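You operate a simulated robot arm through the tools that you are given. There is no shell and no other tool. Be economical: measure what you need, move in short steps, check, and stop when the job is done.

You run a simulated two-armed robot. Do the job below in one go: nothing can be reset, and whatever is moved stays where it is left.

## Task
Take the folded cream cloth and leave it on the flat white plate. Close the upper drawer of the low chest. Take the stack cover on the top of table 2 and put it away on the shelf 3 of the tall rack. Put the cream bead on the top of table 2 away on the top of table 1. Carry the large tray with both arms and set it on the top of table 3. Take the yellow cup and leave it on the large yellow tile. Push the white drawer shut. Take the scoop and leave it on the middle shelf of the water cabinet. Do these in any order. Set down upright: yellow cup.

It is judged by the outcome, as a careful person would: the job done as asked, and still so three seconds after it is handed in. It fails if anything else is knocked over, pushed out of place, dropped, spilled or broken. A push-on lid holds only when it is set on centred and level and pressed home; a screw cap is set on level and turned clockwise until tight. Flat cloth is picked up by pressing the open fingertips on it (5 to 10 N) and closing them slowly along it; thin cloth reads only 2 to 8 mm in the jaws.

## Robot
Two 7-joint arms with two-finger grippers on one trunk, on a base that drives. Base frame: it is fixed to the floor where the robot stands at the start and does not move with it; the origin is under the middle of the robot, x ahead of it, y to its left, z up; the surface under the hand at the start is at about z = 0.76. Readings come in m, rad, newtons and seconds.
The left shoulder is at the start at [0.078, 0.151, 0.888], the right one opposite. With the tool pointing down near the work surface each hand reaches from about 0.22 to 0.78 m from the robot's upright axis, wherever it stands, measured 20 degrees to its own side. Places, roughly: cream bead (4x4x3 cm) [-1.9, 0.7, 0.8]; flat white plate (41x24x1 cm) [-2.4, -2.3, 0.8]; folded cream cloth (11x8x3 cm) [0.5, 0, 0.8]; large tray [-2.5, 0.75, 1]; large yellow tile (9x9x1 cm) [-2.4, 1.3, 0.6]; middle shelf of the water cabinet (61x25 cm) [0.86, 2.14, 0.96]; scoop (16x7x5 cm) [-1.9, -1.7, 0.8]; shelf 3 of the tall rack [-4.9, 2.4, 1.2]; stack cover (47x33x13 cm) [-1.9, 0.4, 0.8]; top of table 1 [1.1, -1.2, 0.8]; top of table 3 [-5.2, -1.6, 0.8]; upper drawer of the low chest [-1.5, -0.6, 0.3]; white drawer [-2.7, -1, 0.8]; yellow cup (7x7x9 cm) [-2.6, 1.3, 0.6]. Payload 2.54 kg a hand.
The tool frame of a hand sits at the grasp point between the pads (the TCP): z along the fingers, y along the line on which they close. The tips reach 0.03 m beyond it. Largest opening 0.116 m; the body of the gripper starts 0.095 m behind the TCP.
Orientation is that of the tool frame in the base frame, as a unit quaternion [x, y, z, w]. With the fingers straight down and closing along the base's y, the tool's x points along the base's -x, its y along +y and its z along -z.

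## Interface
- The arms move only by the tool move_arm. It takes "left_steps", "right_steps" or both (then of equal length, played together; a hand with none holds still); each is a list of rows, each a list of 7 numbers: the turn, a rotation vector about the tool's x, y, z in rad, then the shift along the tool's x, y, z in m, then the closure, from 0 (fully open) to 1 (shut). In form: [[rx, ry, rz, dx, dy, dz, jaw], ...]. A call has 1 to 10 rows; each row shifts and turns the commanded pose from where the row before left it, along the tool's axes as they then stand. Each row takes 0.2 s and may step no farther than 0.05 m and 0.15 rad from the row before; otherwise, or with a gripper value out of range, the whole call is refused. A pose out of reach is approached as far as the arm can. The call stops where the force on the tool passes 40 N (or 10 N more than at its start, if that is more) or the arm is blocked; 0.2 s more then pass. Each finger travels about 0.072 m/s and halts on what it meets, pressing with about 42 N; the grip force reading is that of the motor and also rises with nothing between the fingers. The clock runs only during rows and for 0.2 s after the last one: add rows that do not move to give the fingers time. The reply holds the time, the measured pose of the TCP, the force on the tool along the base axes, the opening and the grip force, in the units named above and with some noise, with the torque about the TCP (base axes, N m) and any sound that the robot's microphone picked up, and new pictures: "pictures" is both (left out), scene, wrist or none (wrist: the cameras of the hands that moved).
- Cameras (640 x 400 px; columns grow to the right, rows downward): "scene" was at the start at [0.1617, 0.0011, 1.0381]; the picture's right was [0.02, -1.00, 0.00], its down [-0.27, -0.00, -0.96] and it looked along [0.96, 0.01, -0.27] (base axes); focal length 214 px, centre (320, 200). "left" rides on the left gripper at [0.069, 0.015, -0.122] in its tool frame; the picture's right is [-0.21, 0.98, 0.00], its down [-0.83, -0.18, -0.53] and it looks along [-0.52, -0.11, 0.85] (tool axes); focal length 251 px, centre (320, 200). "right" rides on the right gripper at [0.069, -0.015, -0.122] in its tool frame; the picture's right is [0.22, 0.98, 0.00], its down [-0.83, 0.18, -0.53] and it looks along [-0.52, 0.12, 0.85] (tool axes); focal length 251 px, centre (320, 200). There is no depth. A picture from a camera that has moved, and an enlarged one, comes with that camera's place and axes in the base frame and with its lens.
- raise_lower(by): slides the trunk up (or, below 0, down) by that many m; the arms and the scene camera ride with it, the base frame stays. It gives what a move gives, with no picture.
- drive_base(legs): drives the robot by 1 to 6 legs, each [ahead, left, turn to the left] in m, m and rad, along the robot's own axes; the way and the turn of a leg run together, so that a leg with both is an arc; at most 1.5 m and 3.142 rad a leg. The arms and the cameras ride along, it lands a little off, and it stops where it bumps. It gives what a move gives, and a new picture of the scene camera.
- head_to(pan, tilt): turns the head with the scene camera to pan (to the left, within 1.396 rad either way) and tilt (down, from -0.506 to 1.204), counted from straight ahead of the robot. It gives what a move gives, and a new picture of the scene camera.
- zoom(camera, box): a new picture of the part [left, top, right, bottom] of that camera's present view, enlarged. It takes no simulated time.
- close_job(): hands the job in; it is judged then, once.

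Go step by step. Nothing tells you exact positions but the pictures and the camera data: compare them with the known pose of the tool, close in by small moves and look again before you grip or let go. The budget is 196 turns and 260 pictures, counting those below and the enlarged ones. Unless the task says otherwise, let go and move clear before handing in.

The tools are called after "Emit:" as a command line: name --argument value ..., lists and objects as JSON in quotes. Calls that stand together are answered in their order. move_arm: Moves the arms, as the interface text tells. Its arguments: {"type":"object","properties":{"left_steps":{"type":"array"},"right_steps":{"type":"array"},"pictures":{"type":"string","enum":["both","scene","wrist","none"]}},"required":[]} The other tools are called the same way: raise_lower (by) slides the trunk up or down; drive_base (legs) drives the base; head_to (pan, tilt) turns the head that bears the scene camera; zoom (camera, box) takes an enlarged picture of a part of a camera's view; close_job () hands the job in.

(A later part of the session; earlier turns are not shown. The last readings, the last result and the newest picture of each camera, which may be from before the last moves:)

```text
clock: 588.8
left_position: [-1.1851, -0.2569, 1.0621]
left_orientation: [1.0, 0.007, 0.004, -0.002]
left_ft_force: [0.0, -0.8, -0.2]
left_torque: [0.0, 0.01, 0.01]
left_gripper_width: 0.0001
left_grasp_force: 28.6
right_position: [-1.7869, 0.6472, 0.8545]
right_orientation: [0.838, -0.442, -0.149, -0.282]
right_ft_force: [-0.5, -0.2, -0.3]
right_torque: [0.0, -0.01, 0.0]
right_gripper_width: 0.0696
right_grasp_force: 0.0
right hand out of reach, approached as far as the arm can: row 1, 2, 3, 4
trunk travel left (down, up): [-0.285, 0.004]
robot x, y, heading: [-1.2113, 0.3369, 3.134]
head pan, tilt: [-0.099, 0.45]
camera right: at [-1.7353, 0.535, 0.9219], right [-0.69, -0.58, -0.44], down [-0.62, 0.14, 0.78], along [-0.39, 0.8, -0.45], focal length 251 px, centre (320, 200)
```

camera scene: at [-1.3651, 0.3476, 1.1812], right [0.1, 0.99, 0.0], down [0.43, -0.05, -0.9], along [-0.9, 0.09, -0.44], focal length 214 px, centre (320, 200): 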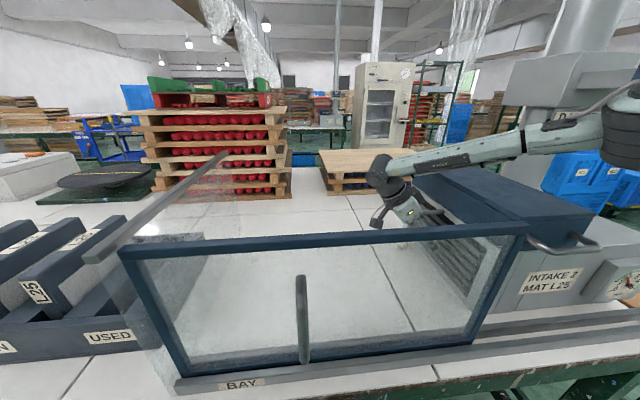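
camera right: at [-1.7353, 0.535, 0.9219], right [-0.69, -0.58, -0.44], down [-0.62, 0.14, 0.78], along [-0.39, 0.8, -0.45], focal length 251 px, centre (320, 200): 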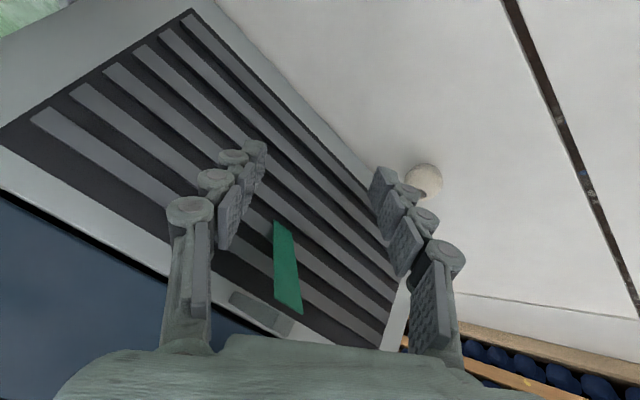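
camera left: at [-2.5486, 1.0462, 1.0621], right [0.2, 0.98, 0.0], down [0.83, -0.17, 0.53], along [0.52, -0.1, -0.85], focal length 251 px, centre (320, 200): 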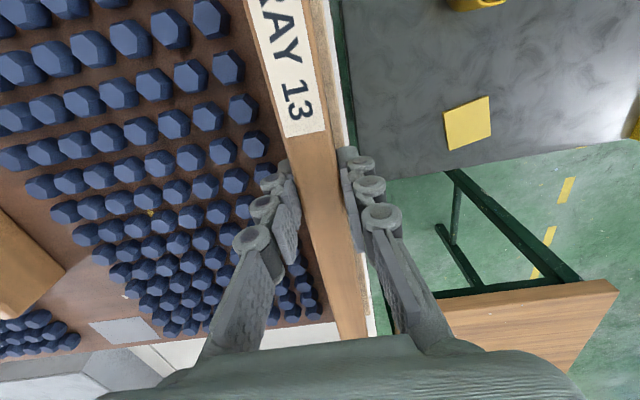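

Leaning that way strains the arm. I'll retreat along the tool axis, undo most of the lean, and use a slight lean plus a slight forward pitch instead.

Emit:
move_arm --right_steps '[[0, 0, 0.15, 0, 0, -0.01, 0.4], [0, 0, 0.15, 0, 0, -0.01, 0.4], [0, 0, 0.15, 0, 0, -0.01, 0.4], [0, 0, 0.15, 0, 0, -0.02, 0.4], [0, 0, 0, 0, 0, -0.035, 0.4], [0, 0, 0, 0, 0, -0.035, 0.4], [0, 0.15, 0, 0, 0, -0.02, 0.4], [0, 0.15, 0, 0, 0, -0.02, 0.4], [0, 0.1, 0, 0, 0, 0, 0.4]]' --pictures "none"

Emit:
move_arm --right_steps '[[-0.15, 0, 0, 0, 0, 0, 0.4], [-0.15, 0, 0, 0, 0, 0, 0.4]]' --pictures "both"

```text
clock: 590.8
left_position: [-1.1844, -0.2578, 1.0623]
left_orientation: [1.0, 0.006, 0.004, -0.001]
left_ft_force: [-0.5, -0.7, -0.2]
left_torque: [0.01, -0.01, 0.01]
left_gripper_width: 0.0001
left_grasp_force: 28.3
right_position: [-1.7671, 0.5793, 0.9879]
right_orientation: [-0.7, 0.704, 0.086, 0.087]
right_ft_force: [0.5, 0.4, 0.5]
right_torque: [0.01, 0.02, -0.03]
right_gripper_width: 0.0697
right_grasp_force: 0.0
right hand out of reach, approached as far as the arm can: row 2, 4, 5, 6
trunk travel left (down, up): [-0.285, 0.004]
robot x, y, heading: [-1.2079, 0.3366, 3.132]
head pan, tilt: [-0.099, 0.45]
```

```text
clock: 591.4
left_position: [-1.1846, -0.2573, 1.0612]
left_orientation: [1.0, 0.006, 0.005, -0.002]
left_ft_force: [-0.3, -0.3, 0.1]
left_torque: [0.01, 0.03, 0.02]
left_gripper_width: 0.0
left_grasp_force: 28.6
right_position: [-1.7652, 0.5789, 0.9882]
right_orientation: [0.705, -0.683, -0.192, 0.018]
right_ft_force: [-0.9, -0.4, 0.2]
right_torque: [0.02, 0.02, -0.01]
right_gripper_width: 0.0697
right_grasp_force: 0.0
trunk travel left (down, up): [-0.285, 0.004]
robot x, y, heading: [-1.2052, 0.3382, 3.138]
head pan, tilt: [-0.099, 0.45]
camera scene: at [-1.3647, 0.3475, 1.1813], right [0.1, 0.99, 0.0], down [0.43, -0.05, -0.9], along [-0.9, 0.09, -0.43], focal length 214 px, centre (320, 200)
camera right: at [-1.7157, 0.4852, 1.0788], right [-0.93, -0.28, 0.23], down [-0.01, 0.66, 0.75], along [-0.36, 0.7, -0.62], focal length 251 px, centre (320, 200)
```

scene: 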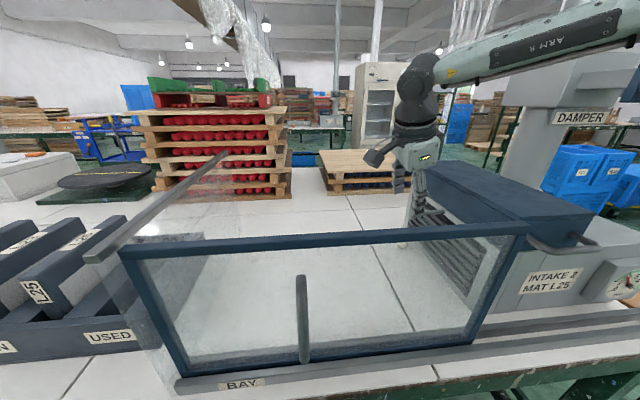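
right: 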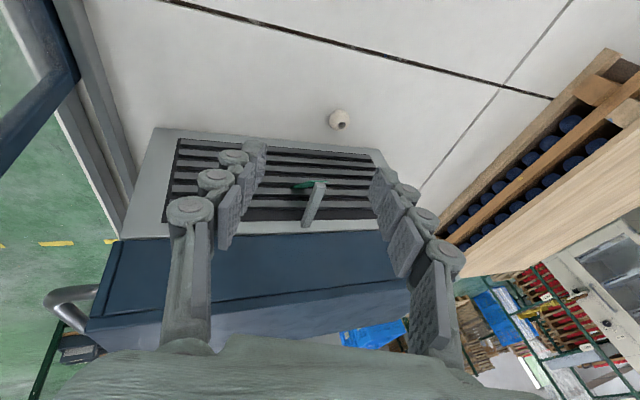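

This pose is reachable and the bead is confirmed at (−1.869, 0.653). I'll reduce the forward pitch and approach a point 8 cm short of it.

Emit:
move_arm --right_steps '[[0.1, 0, 0, 0, 0, 0, 0.4], [0.1, 0, 0, 0, 0, 0, 0.4], [0, 0, 0, -0.0048, 0.0204, 0.0324, 0.4], [0, 0, 0, -0.0048, 0.0204, 0.0324, 0.4], [0, 0, 0, -0.0048, 0.0204, 0.0324, 0.4], [0, 0, 0, -0.0048, 0.0204, 0.0324, 0.4]]' --pictures "wrist"

```text
clock: 592.8
left_position: [-1.186, -0.257, 1.0636]
left_orientation: [1.0, 0.005, 0.005, -0.001]
left_ft_force: [-0.3, 0.3, 0.2]
left_torque: [-0.01, -0.03, 0.01]
left_gripper_width: 0.0001
left_grasp_force: 28.9
right_position: [-1.8622, 0.6277, 0.8749]
right_orientation: [0.704, -0.698, -0.122, -0.053]
right_ft_force: [0.2, -0.3, -0.1]
right_torque: [0.01, -0.02, 0.02]
right_gripper_width: 0.0693
right_grasp_force: 0.0
trunk travel left (down, up): [-0.285, 0.004]
robot x, y, heading: [-1.2002, 0.3408, 3.137]
head pan, tilt: [-0.099, 0.45]
camera right: at [-1.8342, 0.5312, 0.9736], right [-0.97, -0.23, 0.04], down [-0.12, 0.67, 0.74], along [-0.2, 0.71, -0.68], focal length 251 px, centre (320, 200)
```

right: 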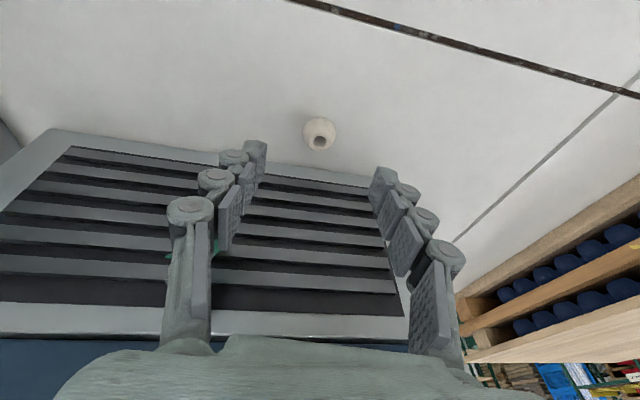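

Lined up. I'll make the final approach and close on the bead.

Emit:
move_arm --right_steps '[[0, 0, 0, 0, 0, 0.04, 0.4], [0, 0, 0, 0, 0, 0.03, 0.4], [0, 0, 0, 0, 0, 0.007, 0.45], [0, 0, 0, 0, 0, 0, 0.55], [0, 0, 0, 0, 0, 0, 0.65], [0, 0, 0, 0, 0, 0, 0.75], [0, 0, 0, 0, 0, 0, 0.85], [0, 0, 0, 0, 0, 0, 0.85]]' --pictures "wrist"

```text
clock: 594.6
left_position: [-1.185, -0.257, 1.0613]
left_orientation: [1.0, 0.006, 0.004, -0.001]
left_ft_force: [0.7, 0.0, 0.6]
left_torque: [0.03, 0.01, -0.01]
left_gripper_width: 0.0001
left_grasp_force: 28.7
right_position: [-1.8666, 0.6463, 0.8024]
right_orientation: [0.704, -0.698, -0.123, -0.052]
right_ft_force: [-0.1, 0.1, 2.9]
right_torque: [0.04, -0.07, -0.03]
right_gripper_width: 0.0275
right_grasp_force: 42.0
trunk travel left (down, up): [-0.285, 0.004]
robot x, y, heading: [-1.2061, 0.3364, 3.142]
head pan, tilt: [-0.099, 0.45]
camera right: at [-1.8396, 0.5508, 0.9011], right [-0.97, -0.23, 0.05], down [-0.12, 0.67, 0.74], along [-0.2, 0.71, -0.68], focal length 251 px, centre (320, 200)
```

right: 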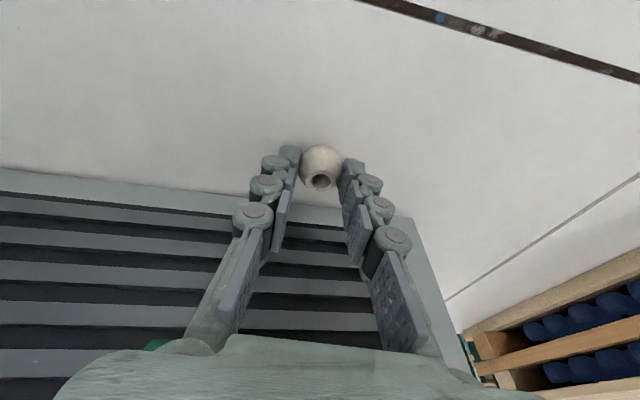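

It grips near the top half of the bead; I'll regrip 4 mm lower for security and then lift.

Emit:
move_arm --right_steps '[[0, 0, 0, 0, 0, 0, 0.68], [0, 0, 0, 0, 0, 0.002, 0.62], [0, 0, 0, 0, 0, 0.002, 0.62], [0, 0, 0, 0, 0, 0, 0.75], [0, 0, 0, 0, 0, 0, 0.85], [0, 0, 0, 0, 0, 0, 0.85], [0, 0, 0, 0, 0, -0.02, 0.85], [0, 0, 0, 0, 0, -0.04, 0.85]]' --pictures "wrist"

```text
clock: 596.4
left_position: [-1.1844, -0.2578, 1.0613]
left_orientation: [1.0, 0.006, 0.004, -0.002]
left_ft_force: [-1.0, 0.4, 0.3]
left_torque: [-0.02, 0.01, 0.01]
left_gripper_width: 0.0
left_grasp_force: 28.5
right_position: [-1.86, 0.6343, 0.8578]
right_orientation: [0.704, -0.698, -0.123, -0.053]
right_ft_force: [0.2, 0.0, -1.2]
right_torque: [-0.03, 0.03, 0.03]
right_gripper_width: 0.0287
right_grasp_force: 42.2
right hand out of reach, approached as far as the arm can: row 3
trunk travel left (down, up): [-0.285, 0.004]
robot x, y, heading: [-1.2043, 0.34, 3.142]
head pan, tilt: [-0.099, 0.45]
camera right: at [-1.8321, 0.5383, 0.9557], right [-0.97, -0.23, 0.04], down [-0.12, 0.67, 0.74], along [-0.2, 0.71, -0.68], focal length 251 px, centre (320, 200)
```

right: 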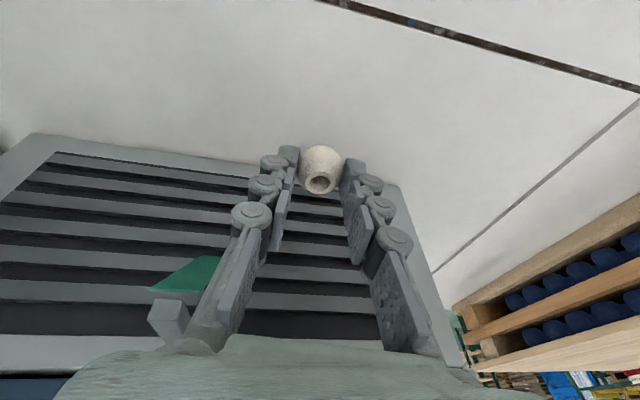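

The bead is held. I'll bring it up and out over the sash the way I came.

Emit:
move_arm --right_steps '[[0, 0, 0, 0.0052, -0.0202, -0.0371, 0.85], [0, 0, 0, 0.0052, -0.0202, -0.0371, 0.85], [0, 0, 0, 0.0052, -0.0202, -0.0371, 0.85], [0, 0, 0, 0.0052, -0.0202, -0.0371, 0.85], [0, 0, 0, -0.0087, -0.009, -0.035, 0.85], [0, 0, 0, -0.0087, -0.009, -0.035, 0.85], [0, 0, 0, -0.0087, -0.009, -0.035, 0.85], [0, 0, 0, -0.0087, -0.009, -0.035, 0.85]]' --pictures "wrist"

```text
clock: 598.2
left_position: [-1.1844, -0.258, 1.0618]
left_orientation: [1.0, 0.006, 0.004, -0.001]
left_ft_force: [-0.1, -1.2, -0.1]
left_torque: [0.01, -0.01, -0.04]
left_gripper_width: 0.0002
left_grasp_force: 28.8
right_position: [-1.7137, 0.5798, 1.1256]
right_orientation: [0.705, -0.697, -0.123, -0.052]
right_ft_force: [-0.8, -0.2, -0.6]
right_torque: [0.02, 0.01, 0.02]
right_gripper_width: 0.0284
right_grasp_force: 41.7
trunk travel left (down, up): [-0.285, 0.004]
robot x, y, heading: [-1.2046, 0.3404, 3.138]
head pan, tilt: [-0.099, 0.45]
camera right: at [-1.6868, 0.4828, 1.225], right [-0.97, -0.23, 0.04], down [-0.12, 0.67, 0.74], along [-0.2, 0.71, -0.68], focal length 251 px, centre (320, 200)
```

right: 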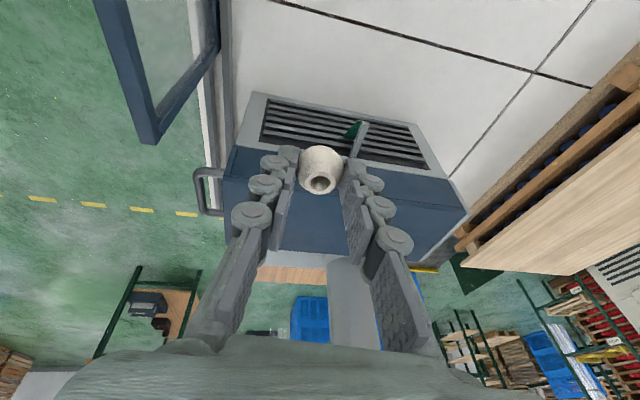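

The bead is clear. I'll back off, turn round, and head for the free spot on table 1 where the cloth was.

Emit:
drive_base --legs '[[-0.6, 0, 0], [0, 0, 1.57], [0, 0, 1.573], [0.5, -0.12, 0]]'

Emit:
head_to --pan -0.2 --tilt 0.6

```text
clock: 612.0
left_position: [-0.1178, 0.7986, 1.0612]
left_orientation: [0.002, 1.0, -0.002, -0.005]
left_ft_force: [0.0, 1.0, 0.2]
left_torque: [-0.01, 0.07, 0.02]
left_gripper_width: 0.0
left_grasp_force: 28.5
right_position: [0.3974, -0.0466, 1.125]
right_orientation: [0.704, 0.698, -0.053, 0.123]
right_ft_force: [0.4, 0.2, 0.4]
right_torque: [0.01, -0.02, -0.01]
right_gripper_width: 0.028
right_grasp_force: 42.7
trunk travel left (down, up): [-0.285, 0.004]
robot x, y, heading: [-0.1062, 0.2028, -0.027]
head pan, tilt: [-0.099, 0.45]
camera scene: at [0.0529, 0.1901, 1.1812], right [-0.12, -0.99, 0.0], down [-0.43, 0.05, -0.9], along [0.89, -0.11, -0.44], focal length 214 px, centre (320, 200)
```

scene: 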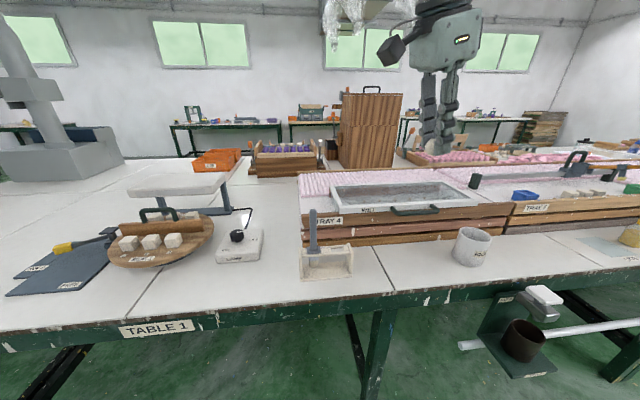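

```text
clock: 612.7
left_position: [-0.1182, 0.7988, 1.0614]
left_orientation: [0.003, 1.0, -0.002, -0.004]
left_ft_force: [1.2, 0.4, 0.0]
left_torque: [0.0, -0.04, -0.03]
left_gripper_width: 0.0
left_grasp_force: 28.4
right_position: [0.3978, -0.0468, 1.1261]
right_orientation: [0.704, 0.698, -0.052, 0.123]
right_ft_force: [-0.3, -1.1, 0.9]
right_torque: [-0.01, 0.04, -0.01]
right_gripper_width: 0.0284
right_grasp_force: 42.0
trunk travel left (down, up): [-0.285, 0.004]
robot x, y, heading: [-0.1067, 0.2014, -0.025]
head pan, tilt: [-0.201, 0.6]
camera scene: at [0.0475, 0.1818, 1.1677], right [-0.22, -0.98, 0.0], down [-0.55, 0.12, -0.83], along [0.81, -0.18, -0.56], focal length 214 px, centre (320, 200)
```

scene: 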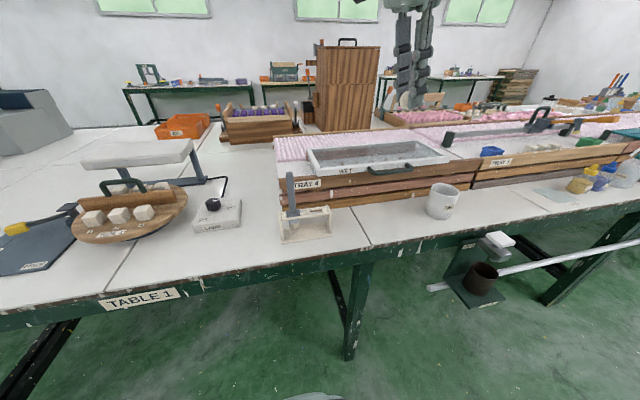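

The clear spot right of the seam, about (0.47, −0.10), is free. I'll lower the bead there.

Emit:
move_arm --right_steps '[[0, 0, 0, 0.0043, 0.0045, 0.0413, 0.85], [0, 0, 0, 0.0043, 0.0045, 0.0413, 0.85], [0, 0, 0, 0.0043, 0.0045, 0.0413, 0.85], [0, 0, 0, 0.0043, 0.0045, 0.0413, 0.85], [0, 0, 0, 0.0043, 0.0045, 0.0413, 0.85], [0, 0, 0, 0.0043, 0.0045, 0.0413, 0.85], [0, 0, 0, 0.0043, 0.0045, 0.0413, 0.85], [0, 0, 0, 0.002, 0.003, 0.025, 0.85]]' --pictures "both"

```text
clock: 614.5
left_position: [-0.1175, 0.7987, 1.0615]
left_orientation: [0.003, 1.0, -0.001, -0.004]
left_ft_force: [0.0, -0.8, 0.8]
left_torque: [-0.04, 0.0, 0.02]
left_gripper_width: 0.0
left_grasp_force: 28.4
right_position: [0.4635, -0.0917, 0.8176]
right_orientation: [0.703, 0.698, -0.053, 0.123]
right_ft_force: [0.5, -0.3, -0.9]
right_torque: [0.0, 0.01, -0.02]
right_gripper_width: 0.0282
right_grasp_force: 41.9
trunk travel left (down, up): [-0.285, 0.004]
robot x, y, heading: [-0.1051, 0.2008, -0.026]
head pan, tilt: [-0.201, 0.6]
camera scene: at [0.0477, 0.1817, 1.1677], right [-0.22, -0.98, 0.0], down [-0.55, 0.12, -0.82], along [0.8, -0.18, -0.57], focal length 214 px, centre (320, 200)
camera right: at [0.4385, 0.0044, 0.9159], right [0.98, 0.21, 0.04], down [0.11, -0.67, 0.74], along [0.18, -0.71, -0.68], focal length 251 px, centre (320, 200)
```

scene: 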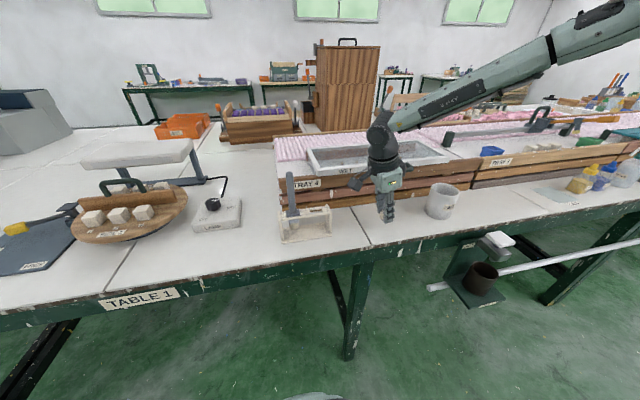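
right: 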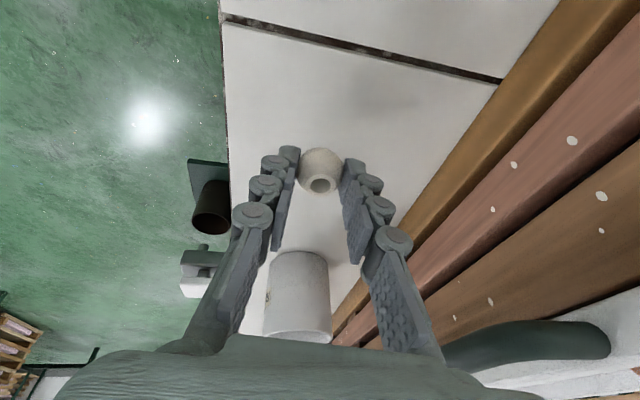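

A few more millimetres down, then release gently.

Emit:
move_arm --right_steps '[[0, 0, 0, 0.002, 0, 0.01, 0.85], [0, 0, 0, 0.001, 0, 0.003, 0.85], [0, 0, 0, 0.0005, 0, 0.002, 0.85]]' --pictures "none"

```text
clock: 615.3
left_position: [-0.1179, 0.7984, 1.0626]
left_orientation: [0.002, 1.0, -0.002, -0.004]
left_ft_force: [-0.4, -0.5, -1.5]
left_torque: [0.04, 0.01, -0.01]
left_gripper_width: 0.0
left_grasp_force: 28.3
right_position: [0.4643, -0.0933, 0.8031]
right_orientation: [0.703, 0.699, -0.053, 0.122]
right_ft_force: [-0.3, 0.7, -0.2]
right_torque: [0.06, -0.04, -0.01]
right_gripper_width: 0.0279
right_grasp_force: 41.7
trunk travel left (down, up): [-0.285, 0.004]
robot x, y, heading: [-0.1088, 0.2037, -0.025]
head pan, tilt: [-0.201, 0.6]
```

Emit:
move_arm --right_steps '[[0, 0, 0, 0.0005, 0, 0.002, 0.85], [0, 0, 0, 0.0005, 0, 0.002, 0.85]]' --pictures "none"

```text
clock: 615.9
left_position: [-0.1182, 0.7993, 1.0611]
left_orientation: [0.002, 1.0, -0.002, -0.004]
left_ft_force: [0.2, 0.0, 0.0]
left_torque: [-0.03, -0.03, 0.0]
left_gripper_width: 0.0001
left_grasp_force: 28.8
right_position: [0.4641, -0.0935, 0.7994]
right_orientation: [0.704, 0.698, -0.053, 0.122]
right_ft_force: [-0.4, -0.9, -0.3]
right_torque: [-0.01, -0.01, 0.03]
right_gripper_width: 0.0282
right_grasp_force: 42.0
trunk travel left (down, up): [-0.285, 0.004]
robot x, y, heading: [-0.1084, 0.2042, -0.021]
head pan, tilt: [-0.201, 0.6]
```

Emit:
move_arm --right_steps '[[0, 0, 0, 0.0005, 0, 0.002, 0.85], [0, 0, 0, 0.0005, 0, 0.0015, 0.85], [0, 0, 0, 0, 0, 0, 0.75], [0, 0, 0, 0, 0, 0, 0.7], [0, 0, 0, 0, 0, 0, 0.6], [0, 0, 0, 0, 0, 0, 0.5], [0, 0, 0, 0, 0, 0, 0.5]]' --pictures "wrist"

```text
clock: 617.5
left_position: [-0.1175, 0.7993, 1.062]
left_orientation: [0.002, 1.0, -0.002, -0.005]
left_ft_force: [0.1, 0.5, 0.4]
left_torque: [-0.02, 0.02, 0.03]
left_gripper_width: 0.0
left_grasp_force: 29.0
right_position: [0.465, -0.093, 0.7941]
right_orientation: [0.704, 0.698, -0.053, 0.122]
right_ft_force: [-0.3, -0.8, -0.4]
right_torque: [0.01, 0.01, 0.03]
right_gripper_width: 0.0581
right_grasp_force: 0.1
trunk travel left (down, up): [-0.285, 0.004]
robot x, y, heading: [-0.1073, 0.2036, -0.019]
head pan, tilt: [-0.201, 0.6]
camera right: at [0.44, 0.0038, 0.8941], right [0.98, 0.21, 0.04], down [0.11, -0.67, 0.74], along [0.18, -0.71, -0.68], focal length 251 px, centre (320, 200)
```

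right: 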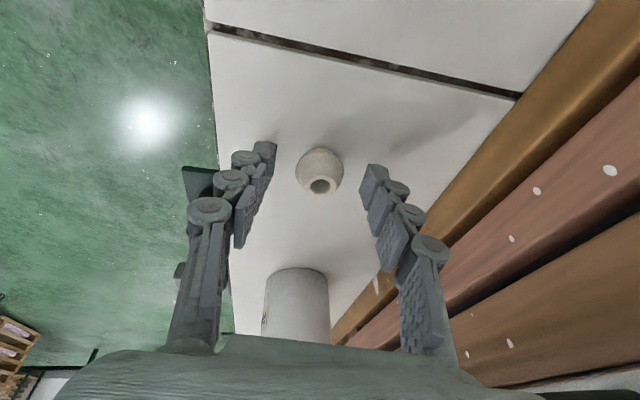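

The bead sits on table 1. I'll retreat and check that it stays.

Emit:
move_arm --right_steps '[[0, 0, 0, 0, 0, -0.03, 0.5], [0, 0, 0, 0, 0, -0.045, 0.4], [0, 0, 0, 0, 0, -0.045, 0.3], [0, 0, 0, 0, 0, -0.045, 0.3], [0, 0, 0, 0, 0, -0.045, 0.3]]' --pictures "wrist"

```text
clock: 618.7
left_position: [-0.119, 0.7994, 1.0624]
left_orientation: [0.002, 1.0, -0.002, -0.003]
left_ft_force: [0.1, 0.6, -0.1]
left_torque: [0.0, -0.01, 0.01]
left_gripper_width: 0.0
left_grasp_force: 28.3
right_position: [0.4445, -0.0419, 0.9972]
right_orientation: [0.703, 0.699, -0.053, 0.123]
right_ft_force: [0.0, -0.4, 0.0]
right_torque: [0.01, -0.02, -0.01]
right_gripper_width: 0.0813
right_grasp_force: 0.1
trunk travel left (down, up): [-0.285, 0.004]
robot x, y, heading: [-0.1078, 0.2022, -0.03]
head pan, tilt: [-0.201, 0.6]
camera right: at [0.4205, 0.056, 1.097], right [0.98, 0.21, 0.04], down [0.11, -0.67, 0.74], along [0.18, -0.71, -0.68], focal length 251 px, centre (320, 200)
```

right: 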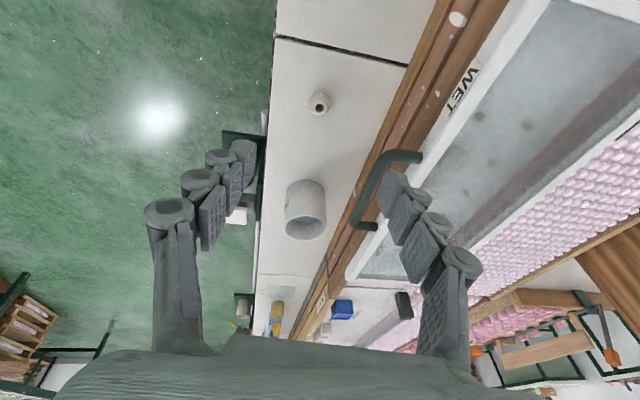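

The bead stays put. Last is the scoop: I'll drive to table 2's front near y ≈ −1.9, and straighten the right hand on the way.

Emit:
drive_base --legs '[[-0.55, 0, 0.02], [0, 0, 1.57], [0, 0, 1.57], [0, 1.05, 0], [0, 1.05, 0]]'

Emit:
move_arm --right_steps '[[0, 0.125, 0, 0, 0, 0, 0.3], [0, 0.125, 0, 0, 0, 0, 0.2], [0.1, 0, 0, 0, 0, 0, 0], [0, 0, 0, 0, 0, -0.03, 0], [0, 0, 0, 0, 0, -0.03, 0]]' --pictures "none"

Emit:
head_to --pan -0.15 --tilt 0.5

```text
clock: 649.7
left_position: [-0.6039, -2.4884, 1.0619]
left_orientation: [1.0, 0.018, 0.004, -0.002]
left_ft_force: [-0.4, 0.7, -0.1]
left_torque: [-0.01, -0.02, 0.01]
left_gripper_width: 0.0
left_grasp_force: 28.6
right_position: [-1.2031, -1.6712, 0.9981]
right_orientation: [0.713, -0.689, -0.124, -0.051]
right_ft_force: [0.4, 0.5, -0.5]
right_torque: [-0.03, 0.01, 0.01]
right_gripper_width: 0.0811
right_grasp_force: 0.0
trunk travel left (down, up): [-0.285, 0.004]
robot x, y, heading: [-0.6395, -1.8943, -3.119]
head pan, tilt: [-0.201, 0.6]
camera scene: at [-0.7947, -1.8787, 1.1677], right [0.18, 0.98, 0.0], down [0.56, -0.1, -0.83], along [-0.81, 0.15, -0.56], focal length 214 px, centre (320, 200)
```

scene: 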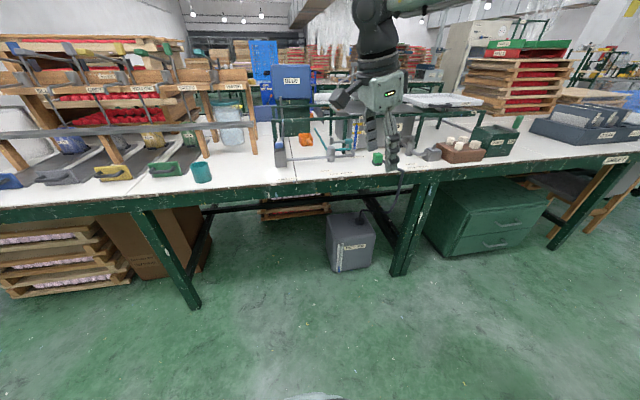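

```text
clock: 650.9
left_position: [-0.6045, -2.4877, 1.0624]
left_orientation: [1.0, 0.018, 0.005, -0.002]
left_ft_force: [-0.1, -0.5, 0.6]
left_torque: [0.0, 0.0, 0.0]
left_gripper_width: 0.0
left_grasp_force: 28.9
right_position: [-1.2043, -1.6706, 1.0589]
right_orientation: [0.723, -0.691, 0.001, -0.001]
right_ft_force: [-0.5, -0.9, 0.1]
right_torque: [0.0, 0.0, 0.06]
right_gripper_width: 0.1161
right_grasp_force: 0.1
trunk travel left (down, up): [-0.285, 0.004]
robot x, y, heading: [-0.6384, -1.8972, -3.131]
head pan, tilt: [-0.201, 0.6]
```

```text
clock: 651.6
left_position: [-0.6047, -2.4867, 1.0611]
left_orientation: [1.0, 0.018, 0.005, -0.002]
left_ft_force: [0.3, -0.8, -0.5]
left_torque: [-0.02, 0.01, -0.01]
left_gripper_width: 0.0
left_grasp_force: 28.3
right_position: [-1.2032, -1.6713, 1.0568]
right_orientation: [0.724, -0.69, 0.001, 0.0]
right_ft_force: [-0.3, -0.4, 0.3]
right_torque: [0.02, 0.01, 0.03]
right_gripper_width: 0.1162
right_grasp_force: 0.0
trunk travel left (down, up): [-0.285, 0.004]
robot x, y, heading: [-0.639, -1.8915, -3.122]
head pan, tilt: [-0.15, 0.499]
camera scene: at [-0.7979, -1.8827, 1.1767], right [0.13, 0.99, 0.0], down [0.47, -0.06, -0.88], along [-0.87, 0.11, -0.48], focal length 214 px, centre (320, 200)
```

scene: 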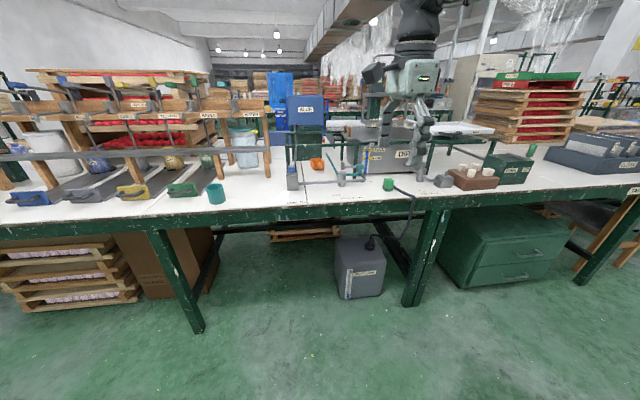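

Emit:
zoom --camera "scene" --box '[240, 100, 420, 215]'

```text
3.48 times, centred on (330, 158) of scene
camera zoom: at [-0.7979, -1.8827, 1.1767], right [0.13, 0.99, 0.0], down [0.47, -0.06, -0.88], along [-0.87, 0.11, -0.48], focal length 746 px, centre (285, 348)
```

zoom: 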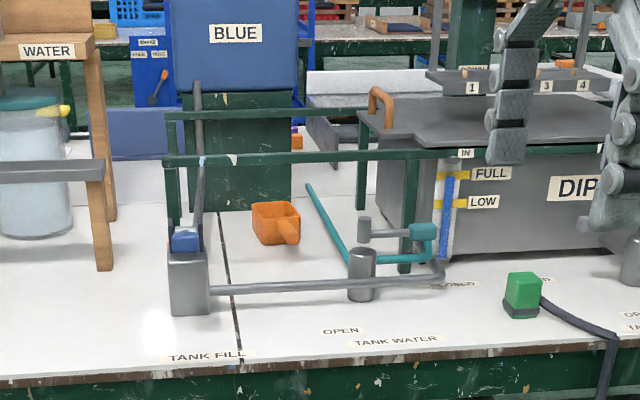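

The orange scoop lies at about (−1.91, −1.76), inside an open low frame (rails z ≈ 0.92), with its long axis roughly along x. I'll turn the right hand to close along y, then move in over it.

Emit:
move_arm --right_steps '[[0, 0, -0.15, 0, 0, -0.004, 0], [0, 0, -0.15, 0, 0, -0.004, 0], [0, 0, -0.15, 0, 0, -0.004, 0], [0, 0, -0.15, 0, 0, -0.004, 0], [0, 0, -0.15, 0, 0, -0.004, 0], [0, 0, -0.15, 0, 0, -0.004, 0], [0, 0, -0.15, 0, 0, -0.004, 0], [0, 0, -0.15, 0, 0, 0, 0], [0, 0, -0.15, 0, 0, 0, 0], [0, 0, -0.15, 0, 0, 0, 0]]' --pictures "none"

Emit:
drive_base --legs '[[0, 0.085, -0.018], [0.48, 0, 0]]'

Emit:
zoom --camera "right" --box '[0, 0, 640, 400]'

```text
clock: 653.8
left_position: [-0.6032, -2.4881, 1.0612]
left_orientation: [1.0, 0.018, 0.005, -0.002]
left_ft_force: [-0.2, 0.2, 0.4]
left_torque: [0.02, 0.0, 0.01]
left_gripper_width: 0.0002
left_grasp_force: 28.5
right_position: [-1.2033, -1.6708, 1.0843]
right_orientation: [1.0, -0.011, 0.001, 0.0]
right_ft_force: [-0.4, -0.3, 0.0]
right_torque: [0.01, 0.0, -0.01]
right_gripper_width: 0.116
right_grasp_force: 0.1
trunk travel left (down, up): [-0.285, 0.004]
robot x, y, heading: [-0.6369, -1.8953, -3.12]
head pan, tilt: [-0.15, 0.499]
```

```text
clock: 657.7
left_position: [-1.0925, -2.5752, 1.0603]
left_orientation: [1.0, 0.01, 0.005, -0.002]
left_ft_force: [0.0, -0.3, -0.5]
left_torque: [0.02, -0.01, -0.05]
left_gripper_width: 0.0
left_grasp_force: 29.1
right_position: [-1.6768, -1.7484, 1.0843]
right_orientation: [1.0, -0.022, 0.001, 0.001]
right_ft_force: [-0.6, -0.2, 0.7]
right_torque: [0.03, -0.08, -0.02]
right_gripper_width: 0.116
right_grasp_force: 0.2
trunk travel left (down, up): [-0.285, 0.004]
robot x, y, heading: [-1.1163, -1.9759, -3.142]
head pan, tilt: [-0.15, 0.499]
camera scene: at [-1.2762, -1.9664, 1.1767], right [0.15, 0.99, 0.0], down [0.47, -0.07, -0.88], along [-0.87, 0.13, -0.48], focal length 214 px, centre (320, 200)
```

scene: 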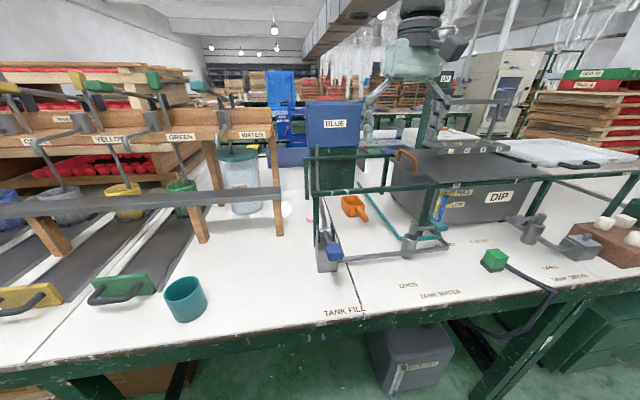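

```text
1.00 times, centred on (320, 200) of right (not enlarged: the box is as wide or as high as the picture)
camera zoom: at [-1.608, -1.7356, 1.2068], right [0.17, -0.98, 0.0], down [-0.83, -0.15, 0.53], along [-0.52, -0.09, -0.85], focal length 251 px, centre (320, 200)
```

zoom: 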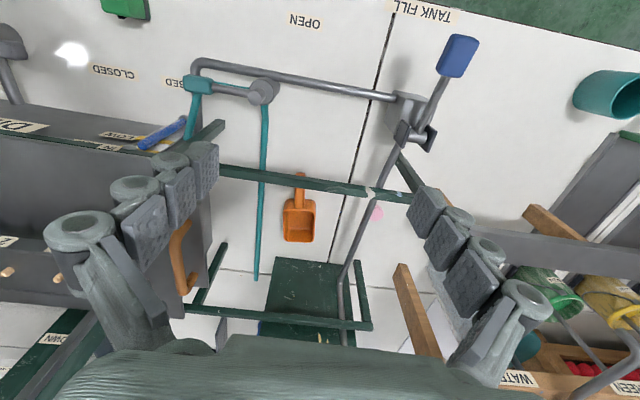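

The scoop's bowl is at (−1.921, −1.748), inside the frame opening (x −2.03 to −1.77, y −1.86 to −1.62), with the handle toward me. I'll drive closer and move over it, with a small yaw to align.

Emit:
drive_base --legs '[[0.09, 0, 0]]'

Emit:
move_arm --right_steps '[[0, 0, -0.13, 0, 0, 0, 0], [0, 0, 0, -0.038, 0, 0.01, 0], [0, 0, 0, -0.038, 0, 0.01, 0], [0, 0, 0, -0.038, 0, 0.01, 0], [0, 0, 0, -0.038, 0, 0.02, 0]]' --pictures "wrist"

```text
clock: 658.8
left_position: [-1.1833, -2.5755, 1.0625]
left_orientation: [1.0, 0.009, 0.005, -0.002]
left_ft_force: [-1.1, -0.5, 0.8]
left_torque: [0.0, -0.05, 0.03]
left_gripper_width: 0.0003
left_grasp_force: 28.5
right_position: [-1.7676, -1.7476, 1.085]
right_orientation: [1.0, -0.022, 0.001, 0.0]
right_ft_force: [-0.8, 0.9, -0.2]
right_torque: [0.0, -0.05, 0.02]
right_gripper_width: 0.116
right_grasp_force: 0.1
trunk travel left (down, up): [-0.285, 0.004]
robot x, y, heading: [-1.2098, -1.9796, -3.14]
head pan, tilt: [-0.15, 0.499]
camera scene: at [-1.3662, -1.9665, 1.1766], right [0.15, 0.99, 0.0], down [0.47, -0.07, -0.88], along [-0.87, 0.13, -0.48], focal length 214 px, centre (320, 200)
```

scene: 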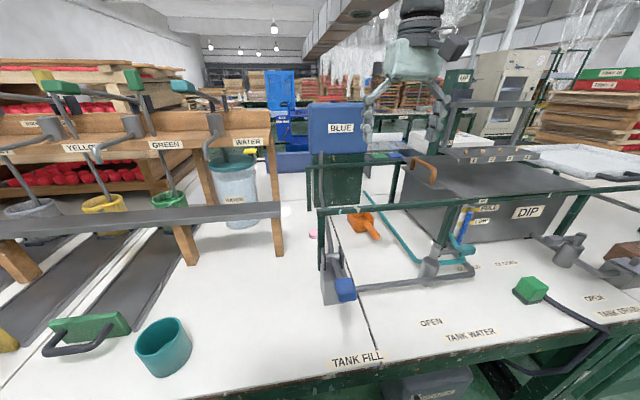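

```text
clock: 660.0
left_position: [-1.1823, -2.5742, 1.0622]
left_orientation: [1.0, 0.01, 0.004, -0.002]
left_ft_force: [-0.1, 0.0, 0.9]
left_torque: [-0.02, -0.04, -0.02]
left_gripper_width: 0.0
left_grasp_force: 28.5
right_position: [-1.8584, -1.7352, 1.0298]
right_orientation: [0.999, 0.043, -0.001, 0.001]
right_ft_force: [-0.4, 0.3, 0.2]
right_torque: [-0.02, -0.01, -0.01]
right_gripper_width: 0.1158
right_grasp_force: 0.0
right hand out of reach, approached as far as the arm can: row 3, 4, 5
trunk travel left (down, up): [-0.285, 0.004]
robot x, y, heading: [-1.2057, -1.9787, -3.139]
head pan, tilt: [-0.15, 0.499]
camera right: at [-1.79, -1.7138, 1.151], right [0.3, -0.95, 0.0], down [-0.81, -0.25, 0.53], along [-0.51, -0.16, -0.85], focal length 251 px, centre (320, 200)
```

right: 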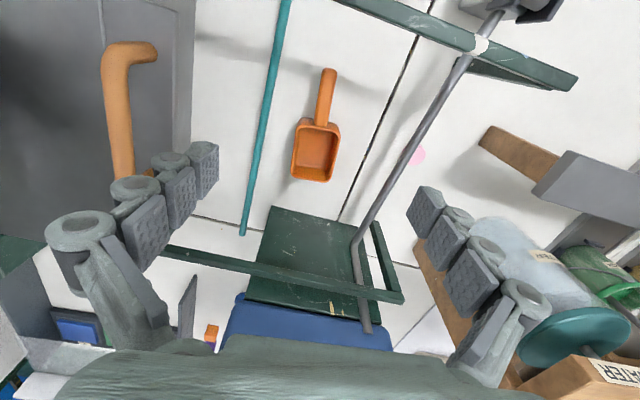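

The handle (x −1.89 to −1.82, y ≈ −1.742) is nearer and easy to grip. I'll descend onto it close to the bowl, keeping clear of the front rail at x ≈ −1.757.

Emit:
move_arm --right_steps '[[0, 0, 0, -0.003, 0.002, 0.045, 0.2], [0, 0, 0, -0.004, 0.002, 0.045, 0.4], [0, 0, 0, -0.005, 0.002, 0.045, 0.4], [0, 0, 0, -0.005, 0.002, 0.045, 0.4]]' --pictures "both"

```text
clock: 661.0
left_position: [-1.1828, -2.5749, 1.0626]
left_orientation: [1.0, 0.01, 0.004, -0.002]
left_ft_force: [0.0, 0.3, -0.6]
left_torque: [0.03, 0.01, 0.02]
left_gripper_width: 0.0001
left_grasp_force: 28.9
right_position: [-1.8629, -1.7403, 0.8512]
right_orientation: [0.999, 0.043, 0.0, 0.001]
right_ft_force: [-0.4, 0.1, 0.0]
right_torque: [0.01, 0.0, -0.03]
right_gripper_width: 0.0698
right_grasp_force: 0.1
right hand out of reach, approached as far as the arm can: row 4
trunk travel left (down, up): [-0.285, 0.004]
robot x, y, heading: [-1.2097, -1.9796, -3.14]
head pan, tilt: [-0.15, 0.499]
camera scene: at [-1.3654, -1.9663, 1.1768], right [0.15, 0.99, 0.0], down [0.47, -0.07, -0.88], along [-0.87, 0.13, -0.48], focal length 214 px, centre (320, 200)
camera right: at [-1.7949, -1.7192, 0.9734], right [0.3, -0.95, 0.0], down [-0.81, -0.25, 0.53], along [-0.51, -0.16, -0.85], focal length 251 px, centre (320, 200)
```

scene: 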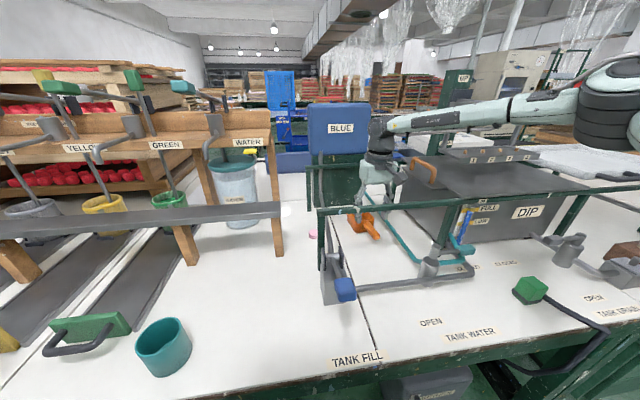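
right: 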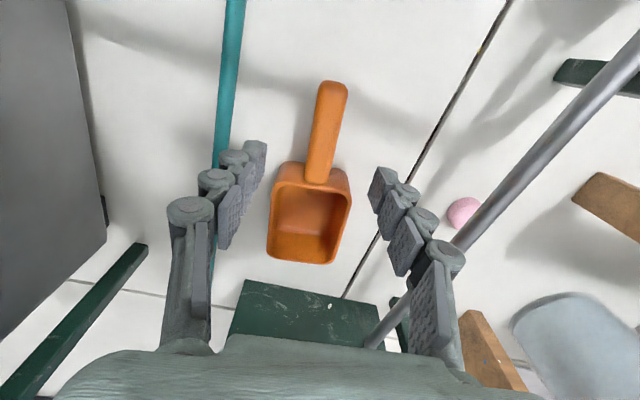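

A vertical grip would put the wrist camera against the rail. I'll rise, pitch the hand forward about 29°, and grip the bowl itself across its 7 cm width.

Emit:
move_arm --right_steps '[[0, 0, 0, 0, 0, -0.045, 0.18], [0, 0, 0, 0, 0, -0.045, 0.18], [0, -0.125, 0, 0, 0, 0, 0.18], [0, -0.125, 0, 0, 0, 0, 0.18], [0, -0.125, 0, 0, 0, 0, 0.18], [0, -0.125, 0, 0, 0, 0, 0.18], [0, 0, 0, 0.005, 0.003, 0.04, 0.18], [0, 0, 0, 0.005, 0.003, 0.04, 0.18]]' --pictures "both"

```text
clock: 662.8
left_position: [-1.1797, -2.576, 1.0613]
left_orientation: [1.0, 0.009, 0.002, -0.003]
left_ft_force: [0.3, -0.3, 0.4]
left_torque: [0.01, 0.01, -0.01]
left_gripper_width: 0.0001
left_grasp_force: 28.7
right_position: [-1.8936, -1.7481, 0.8741]
right_orientation: [0.967, 0.042, -0.253, 0.011]
right_ft_force: [0.8, 4.6, 32.3]
right_torque: [0.39, -4.16, 0.57]
right_gripper_width: 0.0951
right_grasp_force: 0.0
trunk travel left (down, up): [-0.285, 0.004]
robot x, y, heading: [-1.2058, -1.9811, -3.14]
head pan, tilt: [-0.15, 0.499]
camera scene: at [-1.3622, -1.9671, 1.1781], right [0.15, 0.99, 0.0], down [0.47, -0.07, -0.88], along [-0.87, 0.13, -0.48], focal length 214 px, centre (320, 200)
camera right: at [-1.7748, -1.723, 0.9477], right [0.27, -0.96, -0.11], down [-0.44, -0.22, 0.87], along [-0.86, -0.19, -0.48], focal length 251 px, centre (320, 200)
```

scene: 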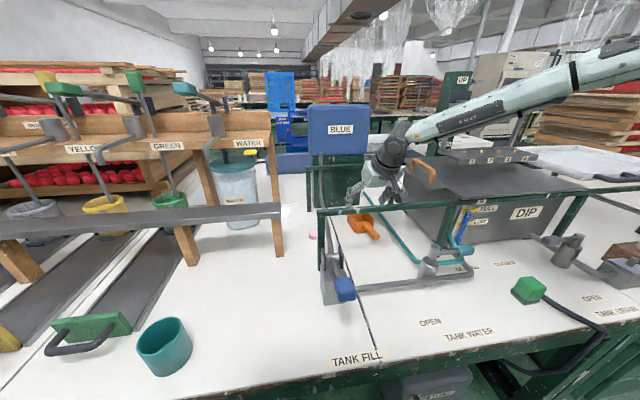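
right: 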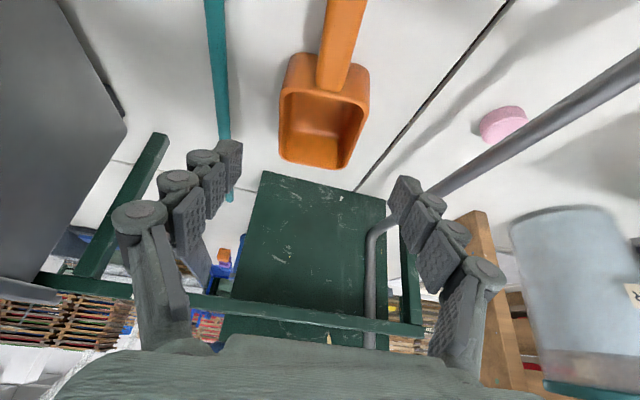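

The wrist camera touched the front rail (32 N). I'll lift off right away, then move further forward before descending.

Emit:
move_arm --right_steps '[[0, 0, 0, -0.0144, 0, -0.0263, 0.18], [0, 0, 0, -0.0192, 0, -0.035, 0.18], [0, 0, 0, -0.0154, 0, 0.0084, 0.18], [0, 0, 0, -0.0154, 0, 0.0084, 0.18]]' --pictures "both"

```text
clock: 663.8
left_position: [-1.1812, -2.5743, 1.062]
left_orientation: [1.0, 0.01, 0.004, -0.002]
left_ft_force: [-0.9, -0.2, -0.3]
left_torque: [0.01, -0.02, 0.01]
left_gripper_width: 0.0002
left_grasp_force: 28.5
right_position: [-1.9286, -1.7511, 0.9373]
right_orientation: [0.968, 0.042, -0.246, 0.011]
right_ft_force: [-0.7, 0.0, 0.0]
right_torque: [-0.03, -0.01, -0.01]
right_gripper_width: 0.0952
right_grasp_force: 0.0
trunk travel left (down, up): [-0.285, 0.004]
robot x, y, heading: [-1.2069, -1.9794, -3.142]
head pan, tilt: [-0.15, 0.499]
camera scene: at [-1.3656, -1.9665, 1.1767], right [0.15, 0.99, 0.0], down [0.47, -0.07, -0.88], along [-0.87, 0.13, -0.48], focal length 214 px, centre (320, 200)
camera right: at [-1.8108, -1.7258, 1.0113], right [0.27, -0.96, -0.1], down [-0.45, -0.22, 0.86], along [-0.85, -0.19, -0.49], focal length 251 px, centre (320, 200)
```

scene: 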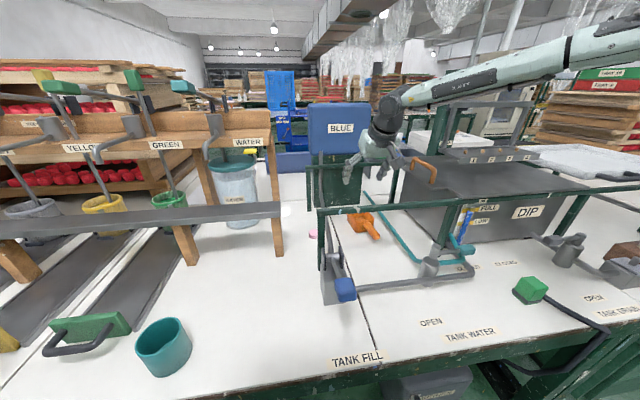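
right: 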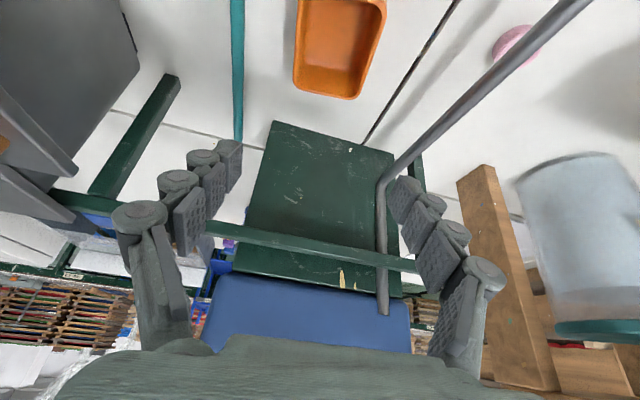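

The frame is undisturbed. Now the hand is further in, I'll descend vertically in two stages.

Emit:
move_arm --right_steps '[[0, 0, 0, 0.0097, 0, 0.034, 0.18], [0, 0, 0, 0.0144, 0, 0.0263, 0.18], [0, 0, 0, 0.0144, 0, 0.0263, 0.18]]' --pictures "wrist"

```text
clock: 664.6
left_position: [-1.1834, -2.575, 1.0619]
left_orientation: [1.0, 0.009, 0.005, -0.001]
left_ft_force: [0.3, 0.8, -1.1]
left_torque: [-0.01, -0.01, 0.01]
left_gripper_width: 0.0
left_grasp_force: 28.4
right_position: [-1.9356, -1.7523, 0.8428]
right_orientation: [0.968, 0.042, -0.246, 0.011]
right_ft_force: [-0.4, -0.7, 0.4]
right_torque: [0.03, -0.03, -0.01]
right_gripper_width: 0.0947
right_grasp_force: 0.2
trunk travel left (down, up): [-0.285, 0.004]
robot x, y, heading: [-1.2059, -1.9799, -3.141]
head pan, tilt: [-0.15, 0.499]
camera right: at [-1.8181, -1.7271, 0.9159], right [0.27, -0.96, -0.1], down [-0.45, -0.22, 0.86], along [-0.85, -0.19, -0.49], focal length 251 px, centre (320, 200)
```

right: 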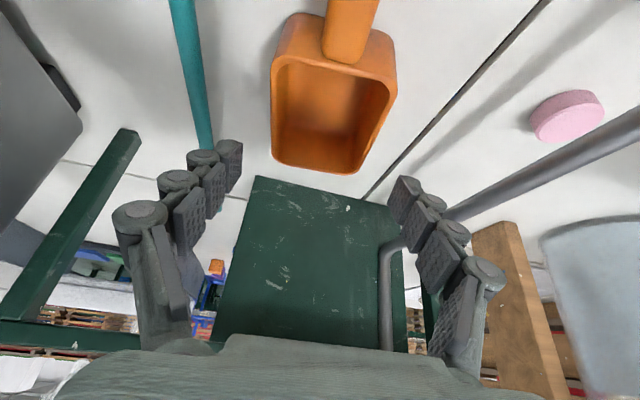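

No contact, and the bowl is centred between the fingers. I'll go down the last 4.5 cm and close.

Emit:
move_arm --right_steps '[[0, 0, 0, 0.0125, -0.002, 0.0232, 0.18], [0, 0, 0, 0.0094, -0.001, 0.0165, 0.18], [0, 0, 0, 0, 0, 0, 0.3], [0, 0, 0, 0, 0, 0, 0.4], [0, 0, 0, 0, 0, 0, 0.5], [0, 0, 0, 0, 0, 0, 0.6], [0, 0, 0, 0, 0, 0, 0.6]]' --pictures "both"

```text
clock: 666.2
left_position: [-1.1831, -2.5742, 1.0624]
left_orientation: [1.0, 0.009, 0.004, -0.002]
left_ft_force: [-0.3, -0.1, 0.3]
left_torque: [0.02, 0.01, 0.02]
left_gripper_width: 0.0
left_grasp_force: 28.8
right_position: [-1.9349, -1.7495, 0.7984]
right_orientation: [0.968, 0.042, -0.246, 0.011]
right_ft_force: [0.2, -0.1, 0.5]
right_torque: [0.08, -0.03, 0.02]
right_gripper_width: 0.0637
right_grasp_force: 42.2
trunk travel left (down, up): [-0.285, 0.004]
robot x, y, heading: [-1.2104, -1.9828, -3.135]
head pan, tilt: [-0.15, 0.499]
camera scene: at [-1.3653, -1.9665, 1.1768], right [0.15, 0.99, 0.0], down [0.47, -0.07, -0.88], along [-0.87, 0.13, -0.48], focal length 214 px, centre (320, 200)
camera right: at [-1.8171, -1.7242, 0.8723], right [0.27, -0.96, -0.1], down [-0.45, -0.22, 0.86], along [-0.85, -0.19, -0.49], focal length 251 px, centre (320, 200)
```

scene: 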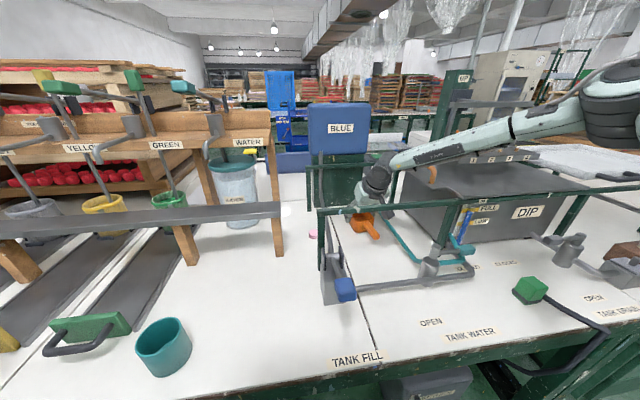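
right: 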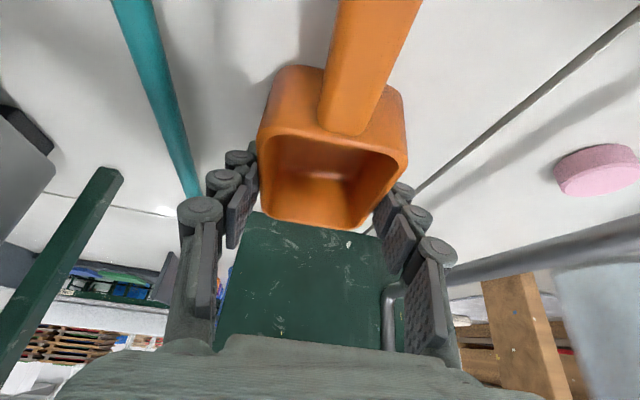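

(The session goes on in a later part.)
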